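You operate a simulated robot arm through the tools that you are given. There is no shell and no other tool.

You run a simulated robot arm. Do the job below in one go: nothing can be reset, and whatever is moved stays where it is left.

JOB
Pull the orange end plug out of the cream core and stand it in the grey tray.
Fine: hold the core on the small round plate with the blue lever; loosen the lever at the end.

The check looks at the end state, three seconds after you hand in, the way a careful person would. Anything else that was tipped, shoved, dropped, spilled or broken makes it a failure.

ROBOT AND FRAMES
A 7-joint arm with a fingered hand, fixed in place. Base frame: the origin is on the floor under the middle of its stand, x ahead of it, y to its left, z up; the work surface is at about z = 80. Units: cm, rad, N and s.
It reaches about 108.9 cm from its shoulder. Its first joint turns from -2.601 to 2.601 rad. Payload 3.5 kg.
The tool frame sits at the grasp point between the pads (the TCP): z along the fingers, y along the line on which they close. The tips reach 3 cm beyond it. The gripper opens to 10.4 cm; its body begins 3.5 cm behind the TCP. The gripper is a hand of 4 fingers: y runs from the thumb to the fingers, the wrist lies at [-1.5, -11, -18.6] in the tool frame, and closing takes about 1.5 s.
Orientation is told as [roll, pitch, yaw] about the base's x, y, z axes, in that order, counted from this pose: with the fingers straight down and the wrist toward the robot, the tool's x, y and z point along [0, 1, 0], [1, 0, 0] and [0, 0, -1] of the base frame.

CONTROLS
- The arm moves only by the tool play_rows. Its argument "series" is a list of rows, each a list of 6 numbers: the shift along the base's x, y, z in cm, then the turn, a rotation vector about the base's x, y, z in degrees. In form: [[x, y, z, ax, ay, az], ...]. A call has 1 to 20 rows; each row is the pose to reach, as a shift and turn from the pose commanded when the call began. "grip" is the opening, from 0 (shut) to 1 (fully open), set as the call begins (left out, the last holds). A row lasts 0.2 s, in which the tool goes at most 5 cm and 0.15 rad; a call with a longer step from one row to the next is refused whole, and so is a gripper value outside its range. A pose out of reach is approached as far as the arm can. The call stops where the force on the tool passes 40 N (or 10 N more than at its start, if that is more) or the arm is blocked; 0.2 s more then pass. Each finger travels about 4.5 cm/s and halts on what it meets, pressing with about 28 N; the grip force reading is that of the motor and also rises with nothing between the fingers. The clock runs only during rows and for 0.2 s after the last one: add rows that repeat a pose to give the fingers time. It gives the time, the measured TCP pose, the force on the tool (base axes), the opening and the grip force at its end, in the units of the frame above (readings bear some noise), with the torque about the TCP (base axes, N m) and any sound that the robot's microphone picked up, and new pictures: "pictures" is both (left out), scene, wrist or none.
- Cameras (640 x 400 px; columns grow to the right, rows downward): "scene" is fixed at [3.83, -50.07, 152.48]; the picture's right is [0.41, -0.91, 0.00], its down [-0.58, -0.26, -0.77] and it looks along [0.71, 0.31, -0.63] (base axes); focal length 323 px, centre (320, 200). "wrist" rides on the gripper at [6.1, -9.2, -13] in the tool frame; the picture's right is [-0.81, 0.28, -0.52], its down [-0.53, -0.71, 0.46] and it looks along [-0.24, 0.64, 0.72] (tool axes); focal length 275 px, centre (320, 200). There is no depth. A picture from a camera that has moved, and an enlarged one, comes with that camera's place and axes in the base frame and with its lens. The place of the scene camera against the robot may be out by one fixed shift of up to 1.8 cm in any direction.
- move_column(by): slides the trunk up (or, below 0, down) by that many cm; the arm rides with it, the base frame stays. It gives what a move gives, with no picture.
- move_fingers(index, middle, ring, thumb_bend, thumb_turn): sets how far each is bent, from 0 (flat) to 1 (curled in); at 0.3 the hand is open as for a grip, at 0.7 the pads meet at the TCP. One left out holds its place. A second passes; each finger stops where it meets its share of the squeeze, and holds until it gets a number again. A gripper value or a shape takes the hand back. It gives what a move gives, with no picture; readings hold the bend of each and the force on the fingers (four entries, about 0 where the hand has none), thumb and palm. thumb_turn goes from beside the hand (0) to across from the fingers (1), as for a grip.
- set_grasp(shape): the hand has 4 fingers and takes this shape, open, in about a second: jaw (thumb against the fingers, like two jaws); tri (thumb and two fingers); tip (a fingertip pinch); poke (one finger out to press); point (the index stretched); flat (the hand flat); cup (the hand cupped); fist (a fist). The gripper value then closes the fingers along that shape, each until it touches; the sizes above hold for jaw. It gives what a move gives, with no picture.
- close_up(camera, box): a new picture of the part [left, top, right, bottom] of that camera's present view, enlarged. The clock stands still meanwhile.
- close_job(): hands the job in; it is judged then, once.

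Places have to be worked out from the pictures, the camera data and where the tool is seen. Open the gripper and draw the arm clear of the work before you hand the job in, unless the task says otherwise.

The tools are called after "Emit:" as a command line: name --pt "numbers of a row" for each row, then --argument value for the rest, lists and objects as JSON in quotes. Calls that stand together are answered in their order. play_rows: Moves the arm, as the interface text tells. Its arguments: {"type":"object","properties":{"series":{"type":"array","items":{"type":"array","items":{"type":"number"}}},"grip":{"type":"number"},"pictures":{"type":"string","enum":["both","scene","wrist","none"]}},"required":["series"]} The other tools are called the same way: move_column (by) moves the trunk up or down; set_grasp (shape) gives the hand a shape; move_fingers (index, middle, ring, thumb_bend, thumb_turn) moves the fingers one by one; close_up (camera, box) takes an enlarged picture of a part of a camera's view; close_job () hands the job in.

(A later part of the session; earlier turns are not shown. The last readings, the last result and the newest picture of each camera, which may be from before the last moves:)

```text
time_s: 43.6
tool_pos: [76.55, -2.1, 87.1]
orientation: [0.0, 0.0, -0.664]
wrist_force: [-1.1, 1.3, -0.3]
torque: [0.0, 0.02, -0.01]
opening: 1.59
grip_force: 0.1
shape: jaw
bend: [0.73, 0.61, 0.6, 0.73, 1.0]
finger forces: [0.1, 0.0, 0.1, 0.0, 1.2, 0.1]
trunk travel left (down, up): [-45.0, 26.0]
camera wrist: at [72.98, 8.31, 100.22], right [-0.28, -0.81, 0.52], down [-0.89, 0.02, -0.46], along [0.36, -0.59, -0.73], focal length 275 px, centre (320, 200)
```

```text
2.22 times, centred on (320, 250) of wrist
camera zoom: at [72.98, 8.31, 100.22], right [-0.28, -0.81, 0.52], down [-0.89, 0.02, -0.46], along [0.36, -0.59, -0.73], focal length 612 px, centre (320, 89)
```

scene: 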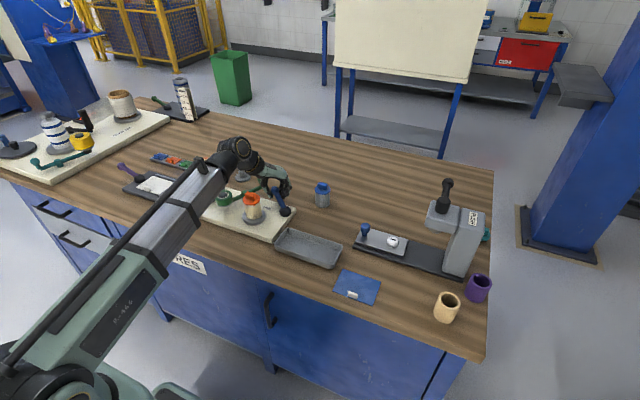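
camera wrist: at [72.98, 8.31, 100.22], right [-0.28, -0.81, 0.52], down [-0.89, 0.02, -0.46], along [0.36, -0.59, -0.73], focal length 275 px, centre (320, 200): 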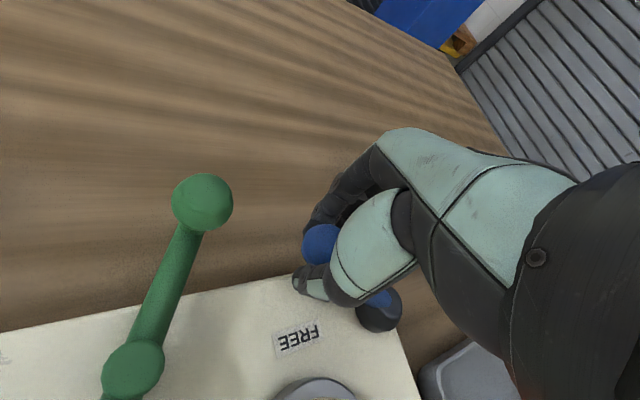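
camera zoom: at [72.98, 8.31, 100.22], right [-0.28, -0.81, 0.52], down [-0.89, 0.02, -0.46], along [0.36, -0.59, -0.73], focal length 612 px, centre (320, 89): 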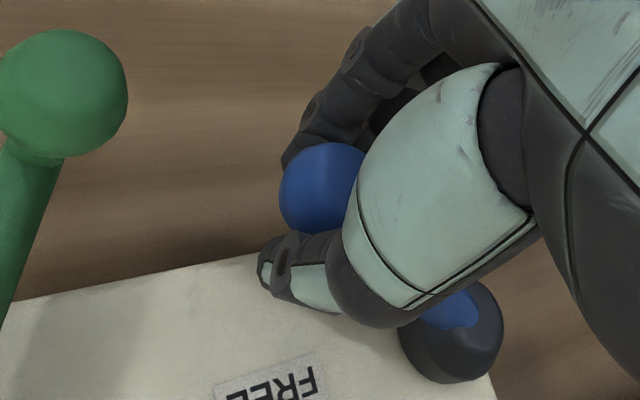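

The lever turns easily with the hand. I continue clockwise another 24°.

Emit:
play_rows --pt "0.39 -0.34 0 0 0 -4" --pt "0.76 -0.69 0 0 0 -8" --pt "1.1 -1.08 0 0 0 -12" --pt "1.42 -1.48 0 0 0 -16" --pt "1.7 -1.91 0 0 0 -20" --pt "1.96 -2.36 0 0 0 -24" --pt "1.96 -2.36 0 0 0 -24" --pictures "both"

Emit:
close_up --camera "scene" --box '[245, 155, 315, 225]'

```text
time_s: 45.2
tool_pos: [78.52, -4.5, 87.19]
orientation: [-0.001, -0.001, -1.082]
wrist_force: [-0.6, 1.2, -0.9]
torque: [0.0, -0.01, -0.03]
opening: 1.62
grip_force: 0.1
shape: jaw
bend: [0.73, 0.61, 0.6, 0.73, 1.0]
finger forces: [0.0, 0.0, 0.0, 0.0, 1.5, 0.1]
trunk travel left (down, up): [-45.0, 26.0]
camera wrist: at [79.48, 6.42, 100.27], right [-0.59, -0.62, 0.52], down [-0.8, 0.38, -0.46], along [0.09, -0.68, -0.73], focal length 275 px, centre (320, 200)
```

scene: 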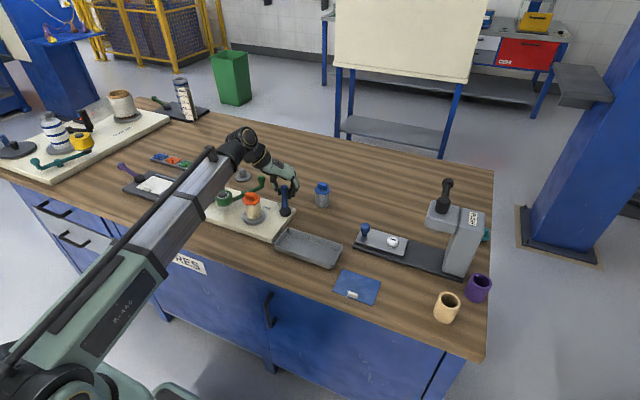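
wrist: 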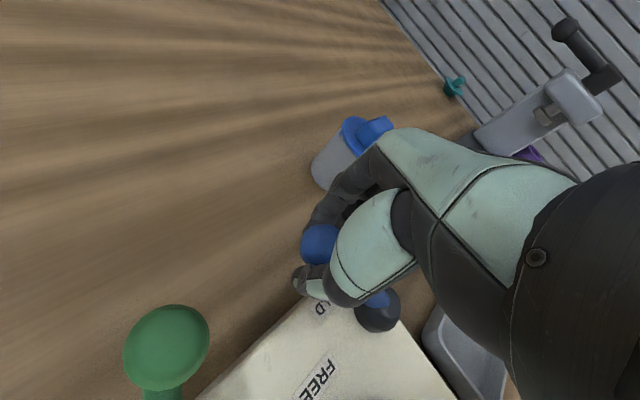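

```text
5.71 times, centred on (280, 190) of scene
camera zoom: at [3.83, -50.07, 152.48], right [0.41, -0.91, 0.0], down [-0.58, -0.26, -0.77], along [0.71, 0.31, -0.63], focal length 1843 px, centre (549, 257)
```

zoom: 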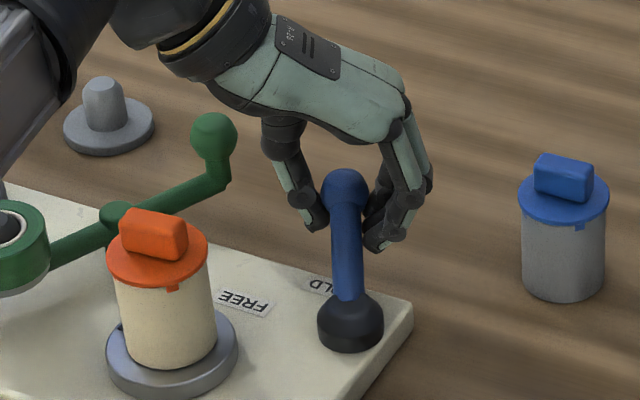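

Still little resistance (1.5 N). I continue a further 16° and check; the grey core stands several cm beyond the fingers.

Emit:
play_rows --pt "0.22 -0.46 0 0 0 -4" --pt "0.42 -0.94 0 0 0 -8" --pt "0.57 -1.43 0 0 0 -12" --pt "0.7 -1.93 0 0 0 -16" --pt "0.7 -1.93 0 0 0 -16" --pictures "both"

Emit:
close_up --camera "scene" --box '[245, 155, 335, 235]'

```text
time_s: 46.4
tool_pos: [79.18, -6.3, 87.18]
orientation: [0.001, 0.001, -1.362]
wrist_force: [-0.4, 3.6, 0.1]
torque: [0.07, -0.01, 0.01]
opening: 1.62
grip_force: 0.1
shape: jaw
bend: [0.73, 0.61, 0.6, 0.72, 1.0]
finger forces: [0.0, 0.0, 0.0, 0.0, 2.8, 0.1]
trunk travel left (down, up): [-45.0, 26.0]
camera wrist: at [83.16, 3.85, 100.23], right [-0.74, -0.44, 0.52], down [-0.67, 0.59, -0.46], along [-0.1, -0.68, -0.73], focal length 275 px, centre (320, 200)
```

scene: 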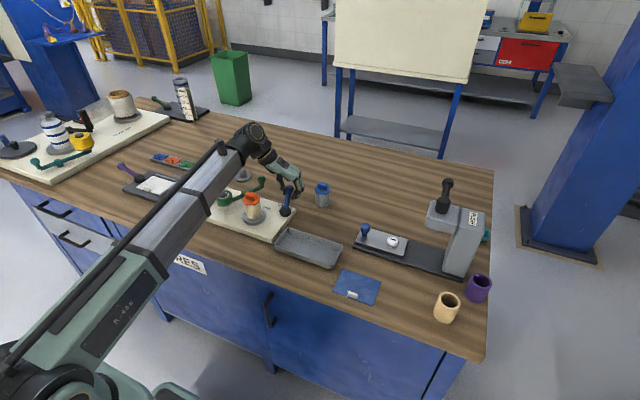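
wrist: 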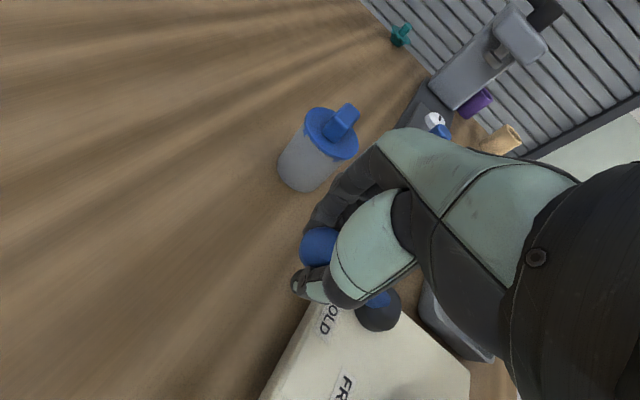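

```text
5.00 times, centred on (290, 195) of scene
camera zoom: at [3.83, -50.07, 152.48], right [0.41, -0.91, 0.0], down [-0.58, -0.26, -0.77], along [0.71, 0.31, -0.63], focal length 1613 px, centre (470, 225)
```

zoom: 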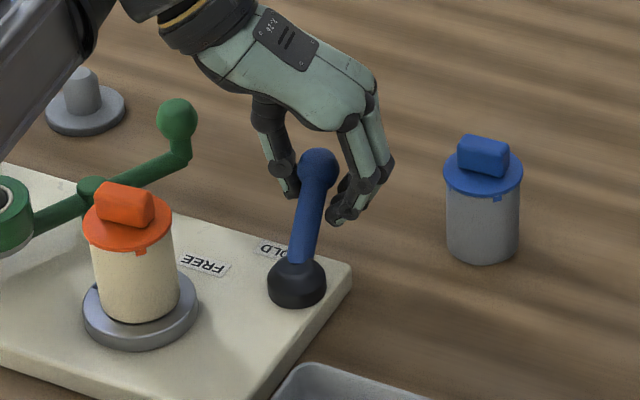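

The force has risen slightly to 3.6 N. I push another 8–12° in small steps to find the stop.

Emit:
play_rows --pt "0.05 -0.34 0 0 0 -2.7" --pt "0.1 -0.68 0 0 0 -5.4" --pt "0.14 -1.02 0 0 0 -8" --pt "0.16 -1.36 0 0 0 -10.7" --pt "0.16 -1.36 0 0 0 -10.7" --pictures "both"

Emit:
close_up --camera "scene" --box '[245, 155, 335, 235]'

```text
time_s: 47.6
tool_pos: [79.22, -7.65, 87.06]
orientation: [0.002, 0.001, -1.548]
wrist_force: [0.7, 4.8, 0.4]
torque: [0.06, 0.0, 0.02]
opening: 1.67
grip_force: 0.1
shape: jaw
bend: [0.73, 0.61, 0.6, 0.72, 1.0]
finger forces: [0.0, 0.1, 0.0, 0.0, 3.3, 0.0]
trunk travel left (down, up): [-45.0, 26.0]
camera wrist: at [85.18, 1.54, 100.2], right [-0.8, -0.29, 0.52], down [-0.55, 0.7, -0.46], along [-0.23, -0.65, -0.73], focal length 275 px, centre (320, 200)
```

scene: 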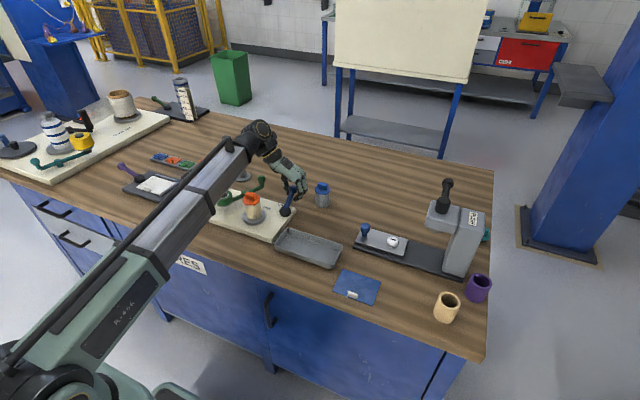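
wrist: 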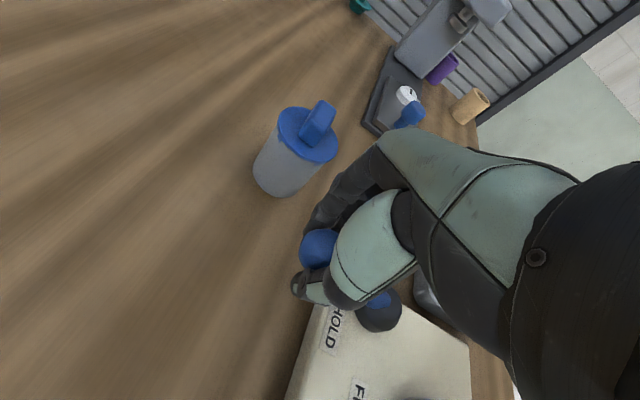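

```text
5.00 times, centred on (290, 195) of scene
camera zoom: at [3.83, -50.07, 152.48], right [0.41, -0.91, 0.0], down [-0.58, -0.26, -0.77], along [0.71, 0.31, -0.63], focal length 1613 px, centre (470, 225)
```

zoom: 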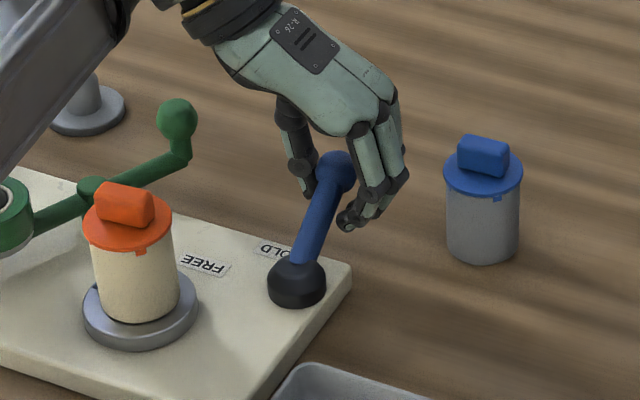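

The lever still moves, with resistance growing to ~5 N — it is tightening. I go on in small steps, mindful of the grey core.

Emit:
play_rows --pt "0 -0.26 0 0 0 -2" --pt "-0.01 -0.53 0 0 0 -4" --pt "-0.03 -0.78 0 0 0 -6" --pt "-0.05 -1.04 0 0 0 -8" --pt "-0.05 -1.04 0 0 0 -8" --pictures "both"

Emit:
close_up --camera "scene" --box '[245, 155, 335, 235]'

```text
time_s: 48.8
tool_pos: [79.17, -8.76, 87.24]
orientation: [-0.001, 0.002, -1.688]
wrist_force: [1.4, 6.5, 0.1]
torque: [0.09, -0.01, 0.02]
opening: 1.69
grip_force: 0.0
shape: jaw
bend: [0.73, 0.61, 0.6, 0.71, 1.0]
finger forces: [0.0, 0.0, 0.0, 0.0, 6.4, 0.1]
trunk travel left (down, up): [-45.0, 26.0]
camera wrist: at [86.35, -0.38, 100.25], right [-0.84, -0.18, 0.52], down [-0.45, 0.77, -0.46], along [-0.32, -0.61, -0.73], focal length 275 px, centre (320, 200)
```

scene: 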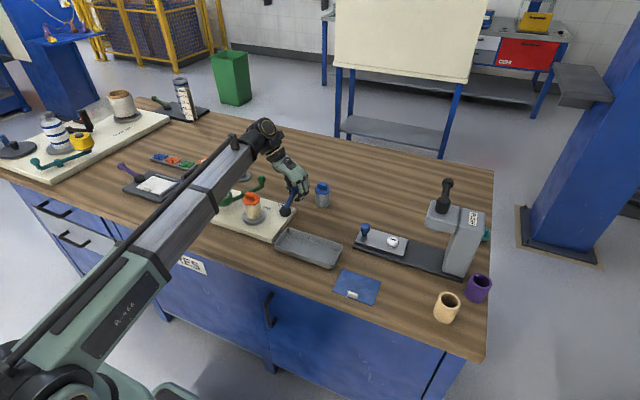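
wrist: 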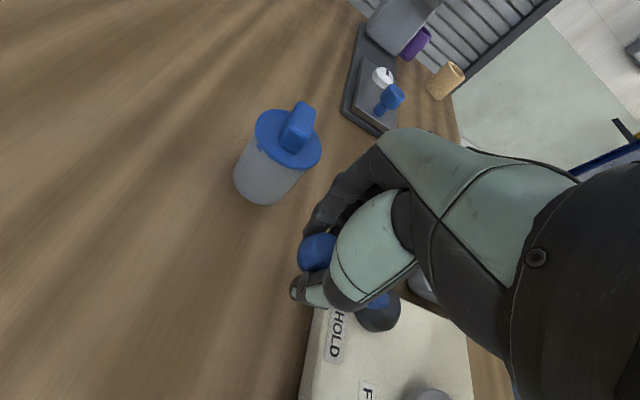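

```text
5.00 times, centred on (290, 195) of scene
camera zoom: at [3.83, -50.07, 152.48], right [0.41, -0.91, 0.0], down [-0.58, -0.26, -0.77], along [0.71, 0.31, -0.63], focal length 1613 px, centre (470, 225)
```

zoom: 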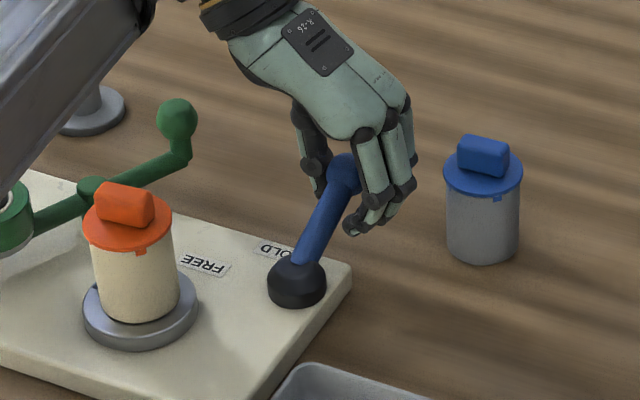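

Resistance 6.5 N and the lever keeps moving, now well past HOLD. I go 8° further in small steps to look for the end stop.

Emit:
play_rows --pt "-0.04 -0.26 0 0 0 -2" --pt "-0.08 -0.51 0 0 0 -4" --pt "-0.14 -0.76 0 0 0 -6" --pt "-0.2 -1.01 0 0 0 -8" --pt "-0.2 -1.01 0 0 0 -8" --pictures "both"

Emit:
close_up --camera "scene" --box '[245, 155, 335, 235]'

Emit:
close_up --camera "wrist" --box '[200, 90, 440, 350]'

```text
time_s: 50.0
tool_pos: [78.97, -9.67, 87.16]
orientation: [0.0, 0.0, -1.827]
wrist_force: [0.8, 15.7, 3.5]
torque: [0.22, -0.03, 0.07]
opening: 2.1
grip_force: 0.0
shape: jaw
bend: [0.73, 0.61, 0.6, 0.65, 1.0]
finger forces: [0.0, 0.0, 0.0, 0.1, 16.1, 0.1]
trunk travel left (down, up): [-45.0, 26.0]
camera wrist: at [87.21, -2.36, 100.24], right [-0.85, -0.06, 0.52], down [-0.33, 0.82, -0.46], along [-0.4, -0.56, -0.73], focal length 275 px, centre (320, 200)
```

scene: 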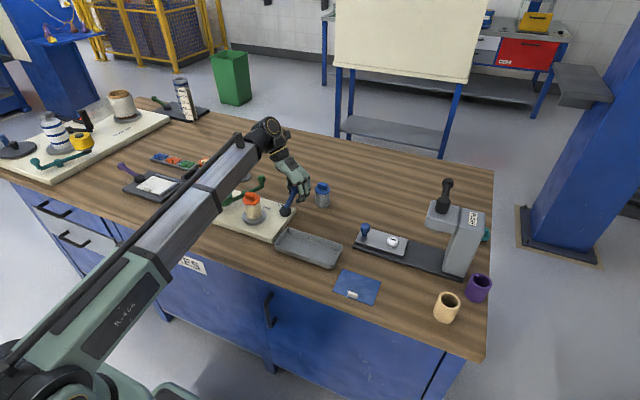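
wrist: 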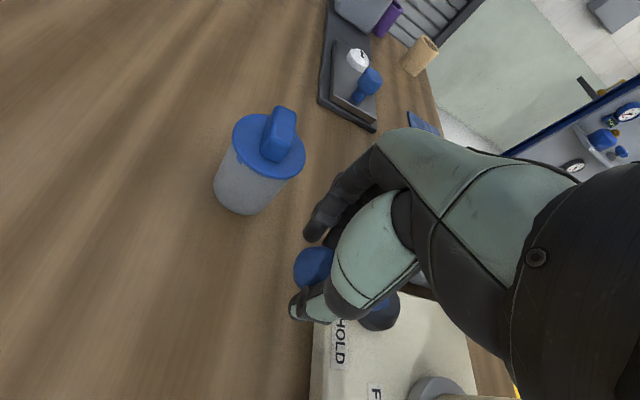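

```text
5.00 times, centred on (290, 195) of scene
camera zoom: at [3.83, -50.07, 152.48], right [0.41, -0.91, 0.0], down [-0.58, -0.26, -0.77], along [0.71, 0.31, -0.63], focal length 1613 px, centre (470, 225)
```

zoom: 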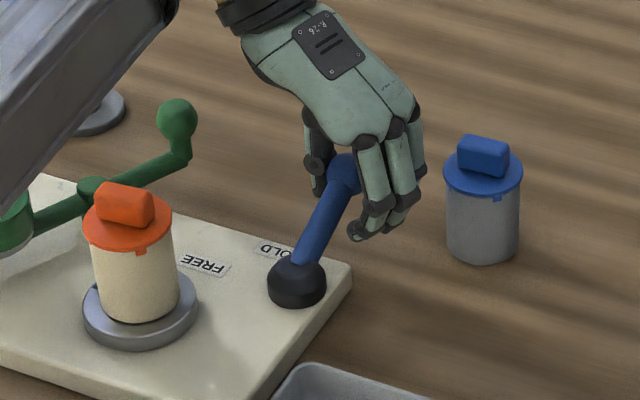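

```text
1.54 times, centred on (320, 220) of wrist
camera zoom: at [87.21, -2.36, 100.24], right [-0.85, -0.06, 0.52], down [-0.33, 0.82, -0.46], along [-0.4, -0.56, -0.73], focal length 424 px, centre (320, 169)
```

zoom: 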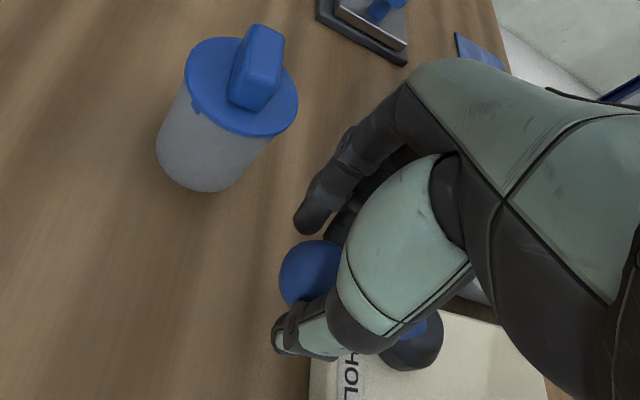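

The force jumped to ~16 N with the ball no longer moving: the lever is at its HOLD stop. I ease back slightly, open the hand a little, and check that the lever stays.

Emit:
play_rows --pt "0 0.3 0 0 0 0" --pt "0 0.6 0 0 0 0" --pt "0 0.6 0 0 0 0" --pictures "none"

Emit:
play_rows --pt "0 0 0 0 0 0" --pt "0 0 0 0 0 0" --pt "0 0 0 0 0 0" --pt "0 0 0 0 0 0" --pt "0 0 0 0 0 0" --grip 0.5 --pictures "both"

Emit:
close_up --camera "scene" --box '[245, 155, 335, 235]'

Emit:
close_up --camera "wrist" --box '[200, 90, 440, 350]'

```text
time_s: 50.8
tool_pos: [78.91, -9.07, 87.12]
orientation: [0.002, 0.002, -1.825]
wrist_force: [0.5, 9.3, 0.1]
torque: [0.11, 0.01, 0.02]
opening: 1.85
grip_force: 0.1
shape: jaw
bend: [0.73, 0.61, 0.6, 0.67, 1.0]
finger forces: [0.0, 0.1, 0.1, 0.1, 9.3, 0.0]
trunk travel left (down, up): [-45.0, 26.0]
```

```text
time_s: 52.0
tool_pos: [79.14, -9.2, 87.12]
orientation: [0.004, -0.001, -1.827]
wrist_force: [0.1, 0.8, -0.4]
torque: [-0.01, 0.0, 0.0]
opening: 5.15
grip_force: 0.1
shape: jaw
bend: [0.74, 0.45, 0.41, 0.7, 1.0]
finger forces: [0.0, 0.1, 0.1, 0.0, 0.0, 0.1]
trunk travel left (down, up): [-45.0, 26.0]
camera wrist: at [87.26, -1.96, 100.26], right [-0.85, -0.06, 0.52], down [-0.33, 0.83, -0.46], along [-0.4, -0.56, -0.73], focal length 275 px, centre (320, 200)
```

scene: 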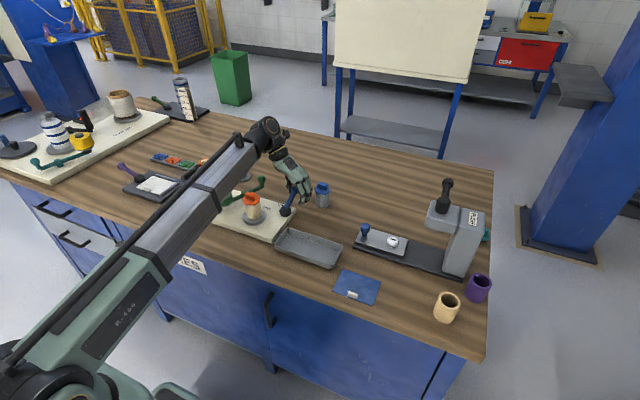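
wrist: 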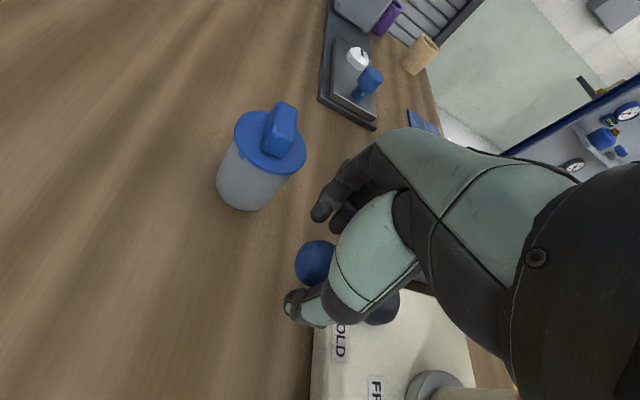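

```text
5.00 times, centred on (290, 195) of scene
camera zoom: at [3.83, -50.07, 152.48], right [0.41, -0.91, 0.0], down [-0.58, -0.26, -0.77], along [0.71, 0.31, -0.63], focal length 1613 px, centre (470, 225)
```

zoom: 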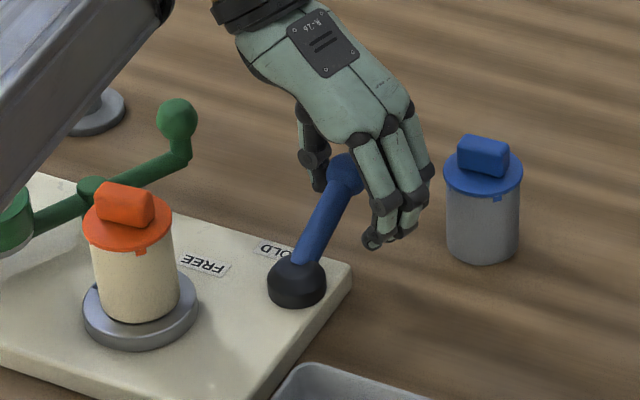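

```text
1.54 times, centred on (320, 220) of wrist
camera zoom: at [87.26, -1.96, 100.26], right [-0.85, -0.06, 0.52], down [-0.33, 0.83, -0.46], along [-0.4, -0.56, -0.73], focal length 424 px, centre (320, 169)
```

zoom: 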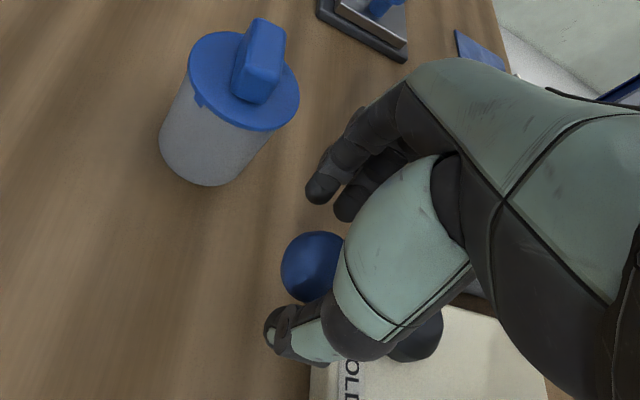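

The lever stays at HOLD with no force on the hand. I lift straight up, then swing back over the core with yaw 0.

Emit:
play_rows --pt "0 0 3 0 0 0" --pt "0 0 7 0 0 0" --pt "0 0 11 0 0 0" --pt "-1 0.7 13 0 0 8" --pt "-2 1.5 13 0 0 16" --pt "-3 2.2 13 0 0 24" --pt "-4 2.9 13 0 0 32" --pt "-5 3.6 13 0 0 40" --pt "-6 4.4 13 0 0 48" --pt "-7 5.1 13 0 0 56" --pt "-8 5.8 13 0 0 64" --pt "-9 6.6 13 0 0 72" --pt "-10 7.3 13 0 0 80" --pt "-11 8 13 0 0 88" --pt "-12 8.8 13 0 0 96" --pt "-13.1 9.4 13 0 0 104.6" --pt "-13.1 9.4 13 0 0 104.6" --grip 0.5 --pictures "both"

Emit:
close_up --camera "scene" --box '[235, 145, 310, 225]'

Emit:
close_up --camera "wrist" --box '[180, 160, 380, 360]'

```text
time_s: 55.6
tool_pos: [65.94, 0.25, 100.08]
orientation: [0.001, 0.001, 0.0]
wrist_force: [-0.3, 0.6, -0.7]
torque: [0.0, -0.02, 0.0]
opening: 5.2
grip_force: 0.0
shape: jaw
bend: [0.74, 0.45, 0.41, 0.69, 1.0]
finger forces: [0.0, 0.0, 0.0, 0.1, 0.1, 0.0]
trunk travel left (down, up): [-45.0, 26.0]
camera wrist: at [56.76, 6.29, 113.19], right [0.28, -0.81, 0.52], down [-0.71, -0.53, -0.46], along [0.64, -0.24, -0.73], focal length 275 px, centre (320, 200)
```

scene: 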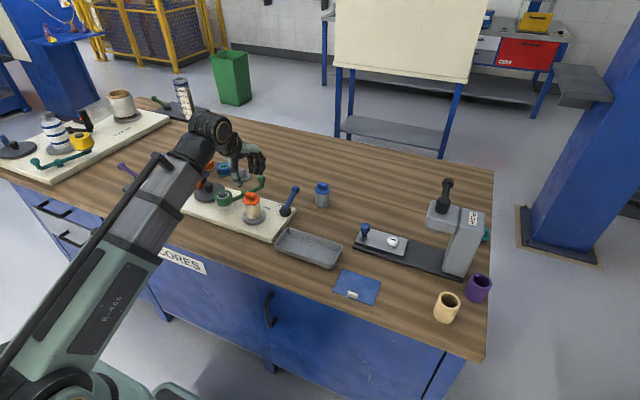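
wrist: 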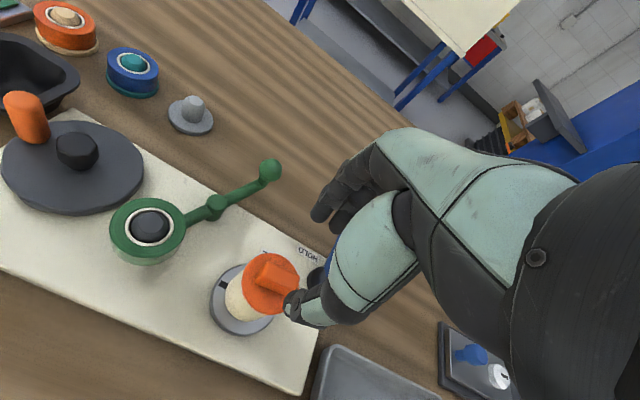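

```text
5.00 times, centred on (272, 185) of scene
camera zoom: at [3.83, -50.07, 152.48], right [0.41, -0.91, 0.0], down [-0.58, -0.26, -0.77], along [0.71, 0.31, -0.63], focal length 1613 px, centre (558, 275)
```

zoom: 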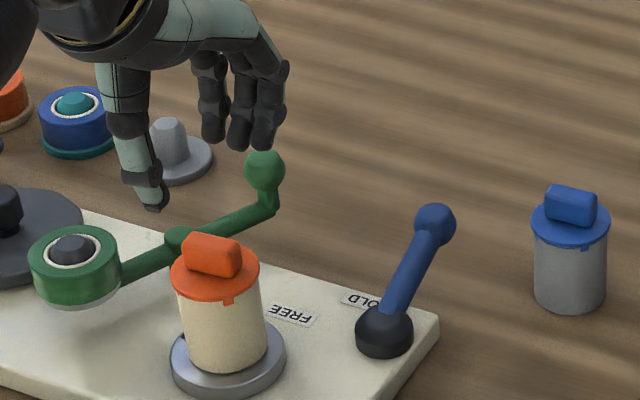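

```text
2.00 times, centred on (280, 260) of wrist
camera zoom: at [56.76, 6.29, 113.19], right [0.28, -0.81, 0.52], down [-0.71, -0.53, -0.46], along [0.64, -0.24, -0.73], focal length 551 px, centre (400, 80)
```

zoom: 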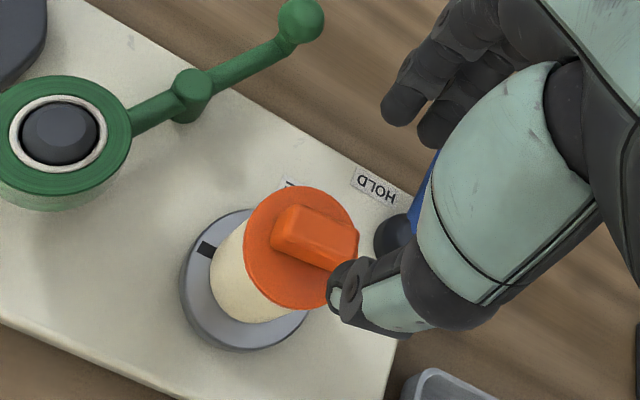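

The lever stands at HOLD. Now I zoom on the plug's tab to grip it: I need its orientation and height.

Emit:
close_up --camera "wrist" --box '[235, 240, 315, 325]'

Emit:
close_up --camera "scene" --box '[235, 182, 275, 227]'

```text
4.71 times, centred on (275, 282) of wrist
camera zoom: at [56.76, 6.29, 113.19], right [0.28, -0.81, 0.52], down [-0.71, -0.53, -0.46], along [0.64, -0.24, -0.73], focal length 1295 px, centre (532, -188)
```

zoom: 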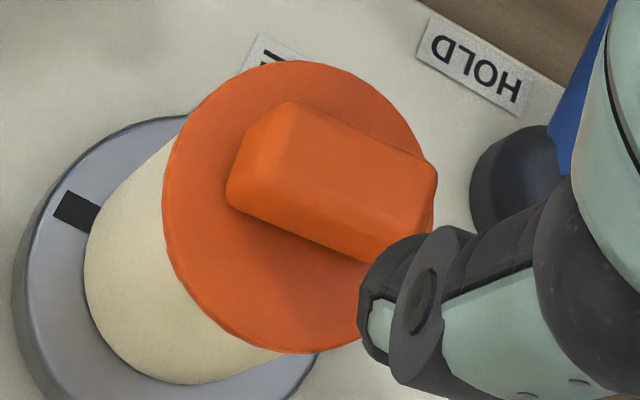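

```text
8.89 times, centred on (255, 204) of scene
camera zoom: at [3.83, -50.07, 152.48], right [0.41, -0.91, 0.0], down [-0.58, -0.26, -0.77], along [0.71, 0.31, -0.63], focal length 2867 px, centre (898, 160)
```

zoom: 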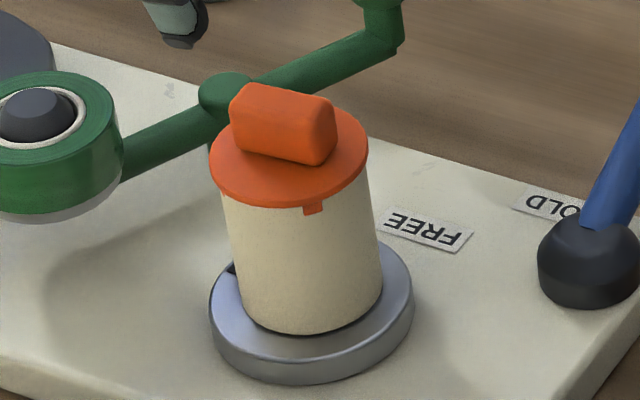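

The tab spans x≈65.4–66.8, y≈-1.6 to 1.5, with top near z=92.1 and flange top near 89.7. I descend with ~4.5 cm opening so that the fingertips straddle the tab just above the flange.

Emit:
play_rows --pt "0.1 -0.3 -2 0 0 0" --pt "0.1 -0.3 -4 0 0 0" --pt "0.1 -0.3 -5.5 0 0 0" --pt "0.1 -0.3 -6.5 0 0 0" --pt "0.1 -0.3 -6.5 0 0 0" --grip 0.45 --pictures "both"

Emit:
close_up --camera "scene" --box '[230, 165, 290, 225]'

Emit:
close_up --camera "wrist" --box '[220, 180, 360, 330]'

```text
time_s: 56.8
tool_pos: [66.21, -0.19, 93.7]
orientation: [0.003, 0.002, -0.002]
wrist_force: [0.4, 0.1, -0.9]
torque: [-0.05, -0.01, -0.01]
opening: 4.75
grip_force: 0.0
shape: jaw
bend: [0.74, 0.47, 0.43, 0.71, 1.0]
finger forces: [0.1, 0.0, 0.0, 0.1, 0.0, 0.0]
trunk travel left (down, up): [-45.0, 26.0]
camera wrist: at [56.94, 5.91, 106.79], right [0.27, -0.81, 0.52], down [-0.71, -0.53, -0.46], along [0.64, -0.24, -0.73], focal length 275 px, centre (320, 200)
```

scene: 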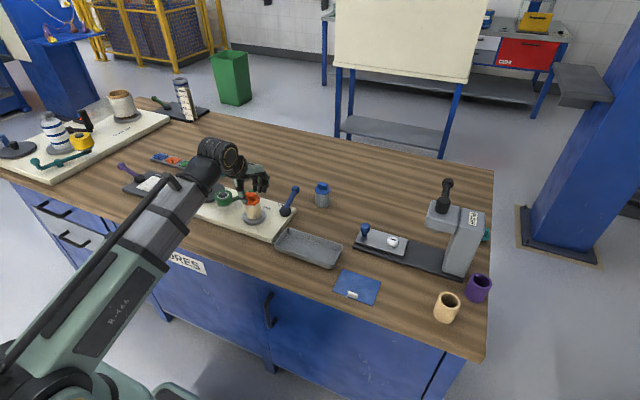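
wrist: 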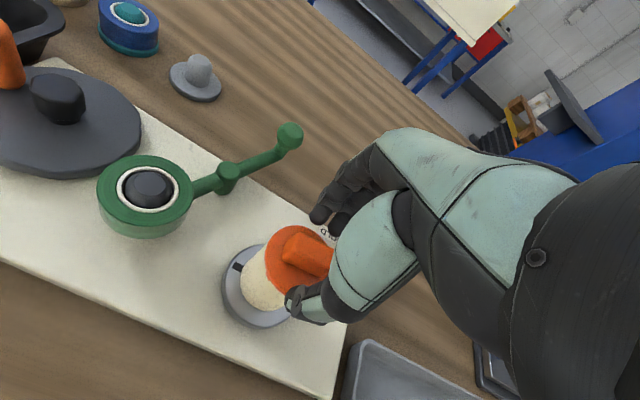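

```text
6.67 times, centred on (260, 195) of scene
camera zoom: at [3.83, -50.07, 152.48], right [0.41, -0.91, 0.0], down [-0.58, -0.26, -0.77], along [0.71, 0.31, -0.63], focal length 2150 px, centre (720, 233)
```

zoom: 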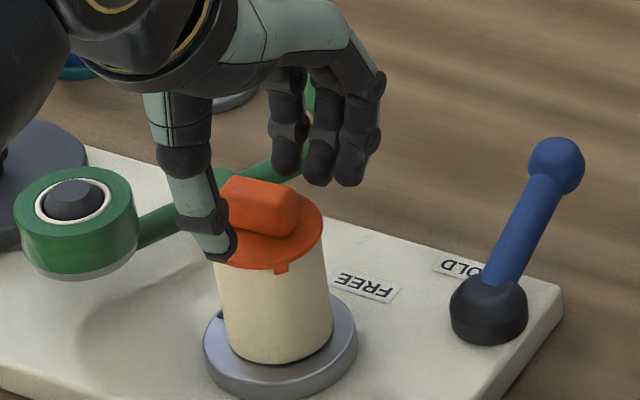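

```text
2.67 times, centred on (290, 255) of wrist
camera zoom: at [56.94, 5.91, 106.79], right [0.27, -0.81, 0.52], down [-0.71, -0.53, -0.46], along [0.64, -0.24, -0.73], focal length 734 px, centre (400, 53)
```

zoom: 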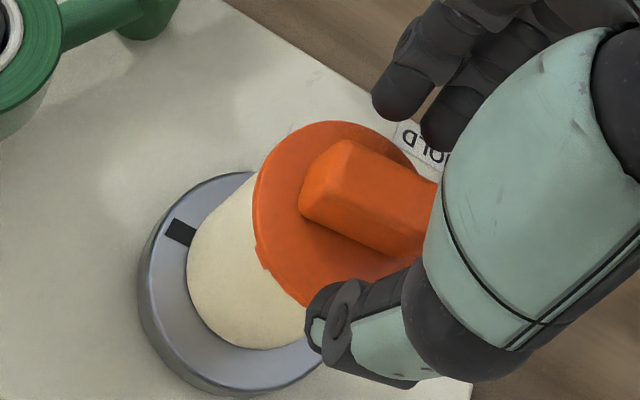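

The thumb tip is about 0.6 cm above the flange. I lower another 0.4 cm and close on the tab.

Emit:
play_rows --pt "-0.05 0.05 -0.2 0 0 0" --pt "-0.05 0.05 -0.45 0 0 0" --pt "-0.05 0.05 -0.45 0 0 0" --pictures "none"

Emit:
play_rows --pt "0 0 0 0 0 0" --pt "0 0 0 0 0 0" --pt "0 0 0 0 0 0" --pt "0 0 0 0 0 0" --pt "0 0 0 0 0 0" --pt "0 0 0 0 0 0" --pt "0 0 0 0 0 0" --pt "0 0 0 0 0 0" --grip 0.0 --pictures "both"

Emit:
close_up --camera "scene" --box '[230, 165, 290, 225]'

Emit:
close_up --camera "wrist" --box '[220, 180, 360, 330]'

```text
time_s: 57.6
tool_pos: [66.08, -0.12, 93.15]
orientation: [0.001, -0.001, 0.0]
wrist_force: [-0.8, 0.3, -0.4]
torque: [0.02, -0.01, 0.0]
opening: 4.75
grip_force: 0.0
shape: jaw
bend: [0.74, 0.47, 0.43, 0.71, 1.0]
finger forces: [0.1, 0.0, 0.0, 0.0, 0.1, 0.0]
trunk travel left (down, up): [-45.0, 26.0]
```

```text
time_s: 59.4
tool_pos: [65.91, -0.02, 93.21]
orientation: [0.001, -0.002, -0.001]
wrist_force: [-2.3, -0.1, 0.3]
torque: [0.02, 0.04, 0.0]
opening: 1.55
grip_force: 27.5
shape: jaw
bend: [0.74, 0.61, 0.63, 0.74, 1.0]
finger forces: [13.1, 9.1, 0.0, 0.1, 25.7, 0.0]
trunk travel left (down, up): [-45.0, 26.0]
camera wrist: at [56.87, 6.01, 106.31], right [0.27, -0.81, 0.52], down [-0.71, -0.53, -0.46], along [0.64, -0.24, -0.73], focal length 275 px, centre (320, 200)
```

scene: 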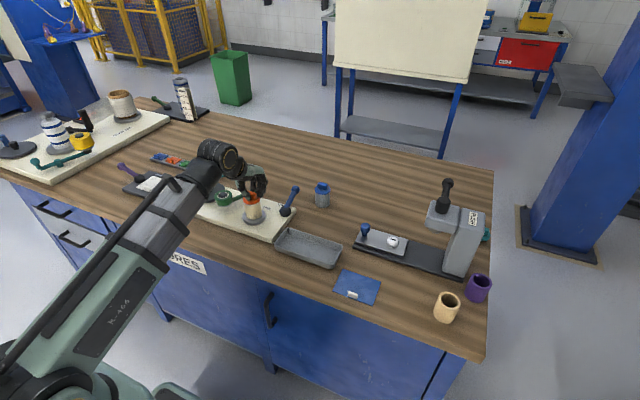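
wrist: 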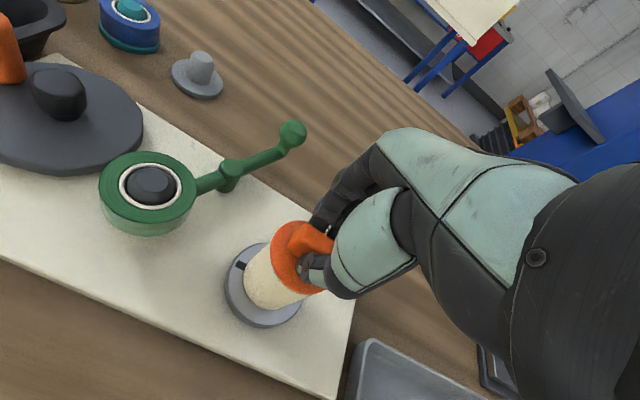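

```text
6.67 times, centred on (260, 195) of scene
camera zoom: at [3.83, -50.07, 152.48], right [0.41, -0.91, 0.0], down [-0.58, -0.26, -0.77], along [0.71, 0.31, -0.63], focal length 2150 px, centre (720, 233)
```

zoom: 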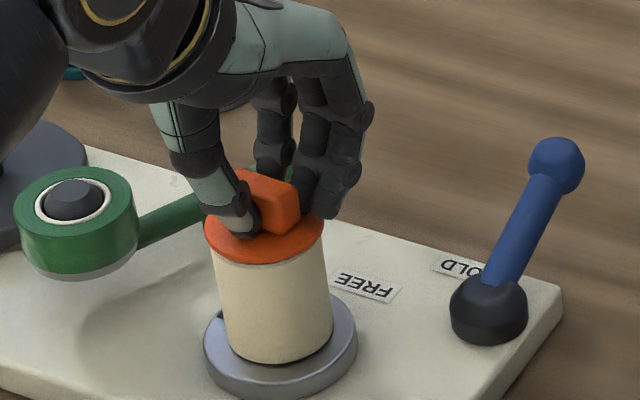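

```text
2.67 times, centred on (290, 255) of wrist
camera zoom: at [56.87, 6.01, 106.31], right [0.27, -0.81, 0.52], down [-0.71, -0.53, -0.46], along [0.64, -0.24, -0.73], focal length 734 px, centre (400, 53)
```

zoom: 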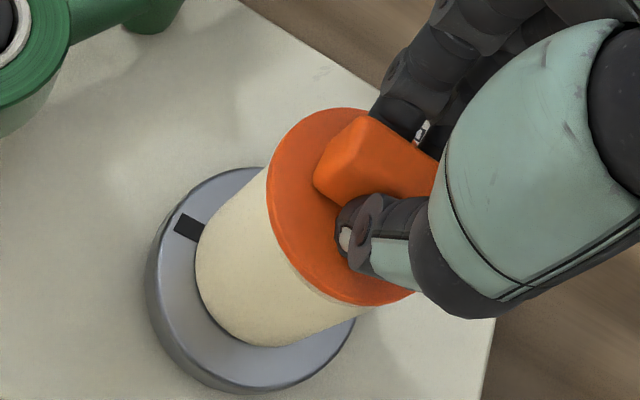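

A firm grip on the tab: 13 + 9 N against 26 N. I pull straight up slowly, watching the force.

Emit:
play_rows --pt "0 0 0.15 0 0 0" --pt "0 0 0.3 0 0 0" --pt "0 0 0.45 0 0 0" --pt "0 0 0.6 0 0 0" --pt "0 0 0.6 0 0 0" --pictures "scene"

Emit:
close_up --camera "scene" --box '[230, 165, 290, 225]'

```text
time_s: 60.6
tool_pos: [65.91, 0.0, 93.85]
orientation: [0.002, -0.001, -0.002]
wrist_force: [-0.1, 0.6, -0.2]
torque: [-0.01, -0.02, 0.04]
opening: 1.53
grip_force: 27.7
shape: jaw
bend: [0.74, 0.61, 0.63, 0.74, 1.0]
finger forces: [13.6, 9.8, 0.1, 0.0, 24.5, 0.1]
trunk travel left (down, up): [-45.0, 26.0]
```

scene: 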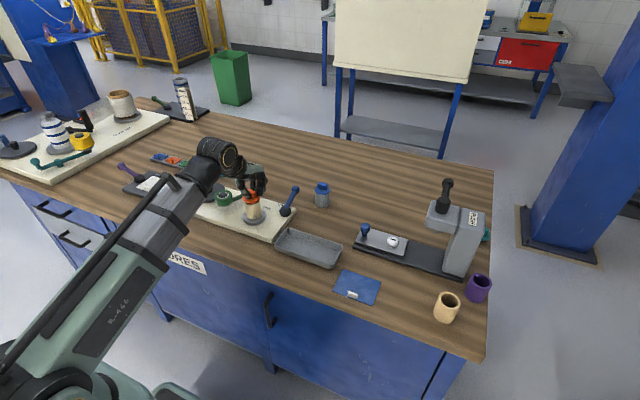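

```text
6.67 times, centred on (260, 195) of scene
camera zoom: at [3.83, -50.07, 152.48], right [0.41, -0.91, 0.0], down [-0.58, -0.26, -0.77], along [0.71, 0.31, -0.63], focal length 2150 px, centre (720, 233)
```

zoom: 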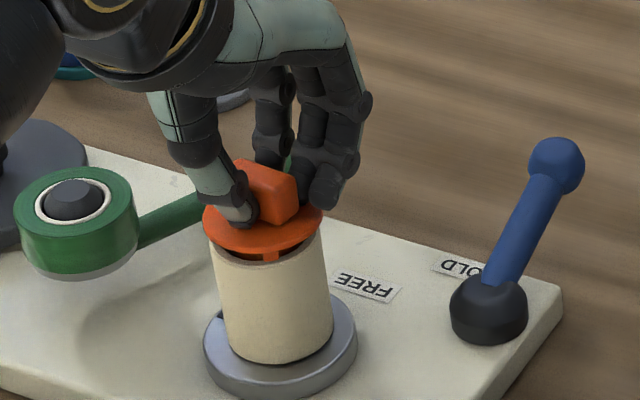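

The plug is coming out: a gap with its legs shows under the flange, and the core stays down. I keep lifting straight up slowly.

Emit:
play_rows --pt "0 0 0.4 0 0 0" --pt "0 0 0.8 0 0 0" --pt "0 0 1.2 0 0 0" --pt "0 0 1.6 0 0 0" --pt "0 0 2 0 0 0" --pt "0 0 2.4 0 0 0" --pt "0 0 2.4 0 0 0" --pictures "scene"

Emit:
close_up --camera "scene" --box '[230, 155, 290, 225]'

```text
time_s: 62.2
tool_pos: [65.92, -0.15, 96.27]
orientation: [0.001, 0.0, -0.002]
wrist_force: [0.3, 0.5, 0.4]
torque: [-0.02, -0.01, 0.02]
opening: 1.54
grip_force: 28.2
shape: jaw
bend: [0.74, 0.61, 0.63, 0.74, 1.0]
finger forces: [13.7, 10.0, 0.0, 0.0, 24.4, 0.0]
trunk travel left (down, up): [-45.0, 26.0]
```

scene: 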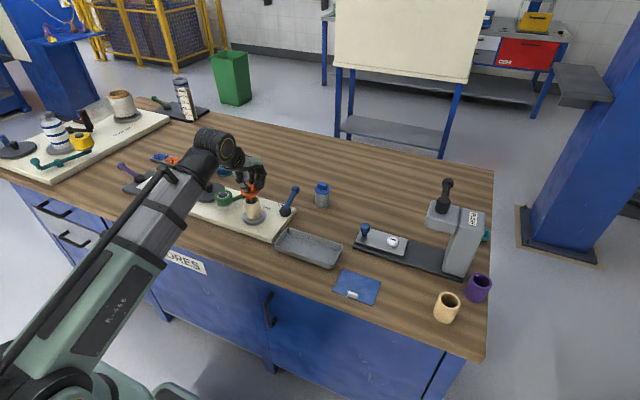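

```text
5.71 times, centred on (260, 190) of scene
camera zoom: at [3.83, -50.07, 152.48], right [0.41, -0.91, 0.0], down [-0.58, -0.26, -0.77], along [0.71, 0.31, -0.63], focal length 1843 px, centre (663, 257)
```

zoom: 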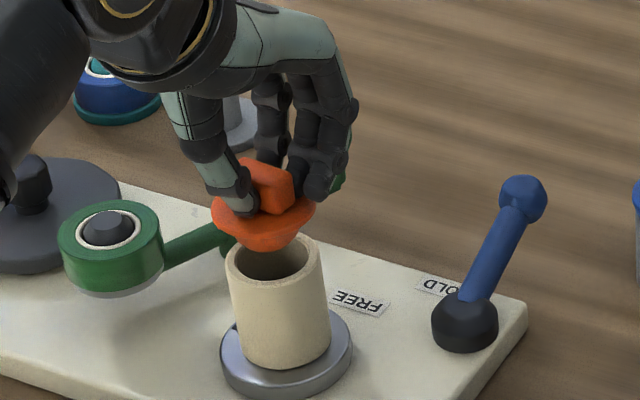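

The plug is out and the core stays on its post. I lift further and look at the plug's shape before bringing it to the tray.

Emit:
play_rows --pt "0 0 1.5 0 0 0" --pt "0 0 3.5 0 0 0" --pt "0 0 5.5 0 0 0" --pt "0 0 7.5 0 0 0" --pt "0 0 9 0 0 0" --pt "0 0 9 0 0 0" --pictures "both"

Emit:
close_up --camera "scene" --box '[225, 145, 275, 195]'

Emit:
close_up --camera "wrist" --box '[220, 180, 360, 330]'

Emit:
close_up --camera "scene" --box '[260, 215, 360, 285]'

```text
time_s: 63.6
tool_pos: [65.88, -0.08, 105.24]
orientation: [0.004, 0.0, -0.002]
wrist_force: [0.7, 0.6, -0.4]
torque: [0.0, -0.04, 0.03]
opening: 1.52
grip_force: 28.0
shape: jaw
bend: [0.74, 0.61, 0.63, 0.74, 1.0]
finger forces: [13.8, 9.8, 0.1, 0.0, 24.4, 0.0]
trunk travel left (down, up): [-45.0, 26.0]
camera wrist: at [56.73, 6.05, 118.35], right [0.27, -0.81, 0.52], down [-0.71, -0.53, -0.46], along [0.64, -0.24, -0.73], focal length 275 px, centre (320, 200)
```

scene: 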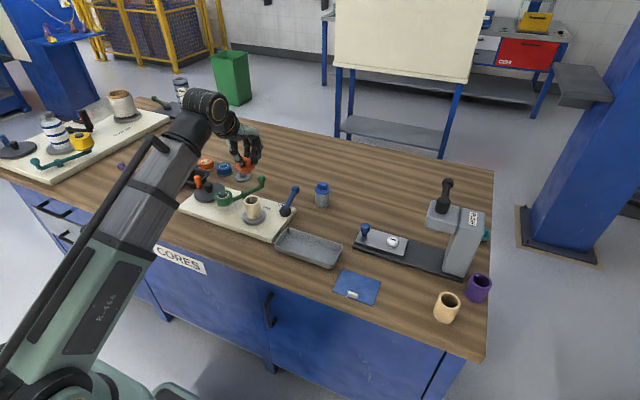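
wrist: 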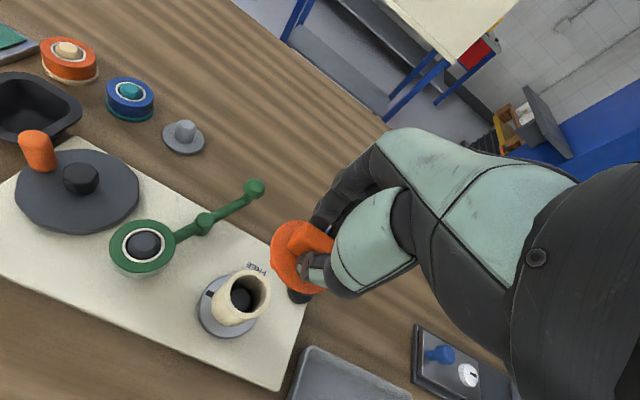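

```text
8.00 times, centred on (250, 170) of scene
camera zoom: at [3.83, -50.07, 152.48], right [0.41, -0.91, 0.0], down [-0.58, -0.26, -0.77], along [0.71, 0.31, -0.63], focal length 2580 px, centre (880, 440)
```

zoom: 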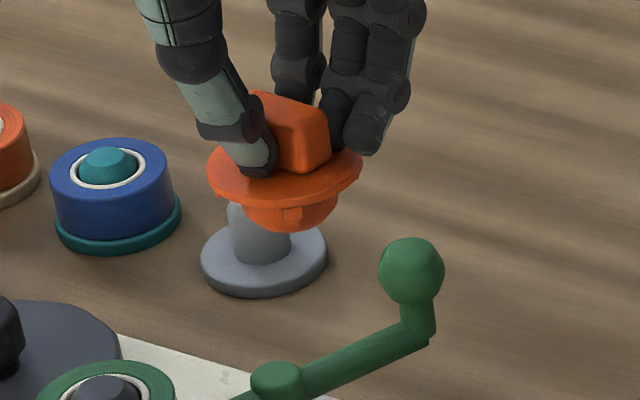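

```text
2.67 times, centred on (290, 255) of wrist
camera zoom: at [56.73, 6.05, 118.35], right [0.27, -0.81, 0.52], down [-0.71, -0.53, -0.46], along [0.64, -0.24, -0.73], focal length 734 px, centre (400, 53)
```

zoom: 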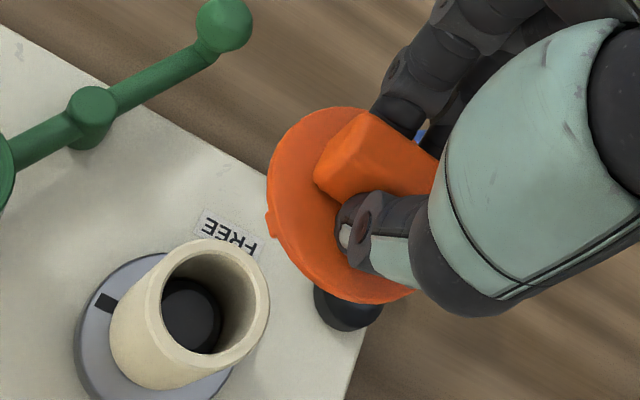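

```text
5.71 times, centred on (310, 250) of scene
camera zoom: at [3.83, -50.07, 152.48], right [0.41, -0.91, 0.0], down [-0.58, -0.26, -0.77], along [0.71, 0.31, -0.63], focal length 1843 px, centre (377, -86)
```

zoom: 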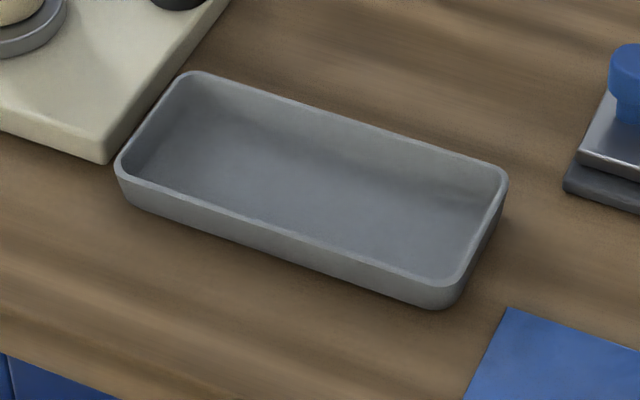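

Emit:
close_up --camera "scene" --box '[236, 158, 260, 178]'

```text
16.00 times, centred on (248, 168) of scene
camera zoom: at [3.83, -50.07, 152.48], right [0.41, -0.91, 0.0], down [-0.58, -0.26, -0.77], along [0.71, 0.31, -0.63], focal length 5161 px, centre (1472, 712)
```

zoom: 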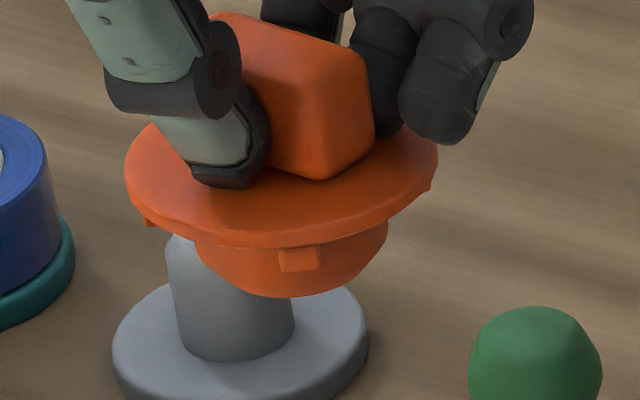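

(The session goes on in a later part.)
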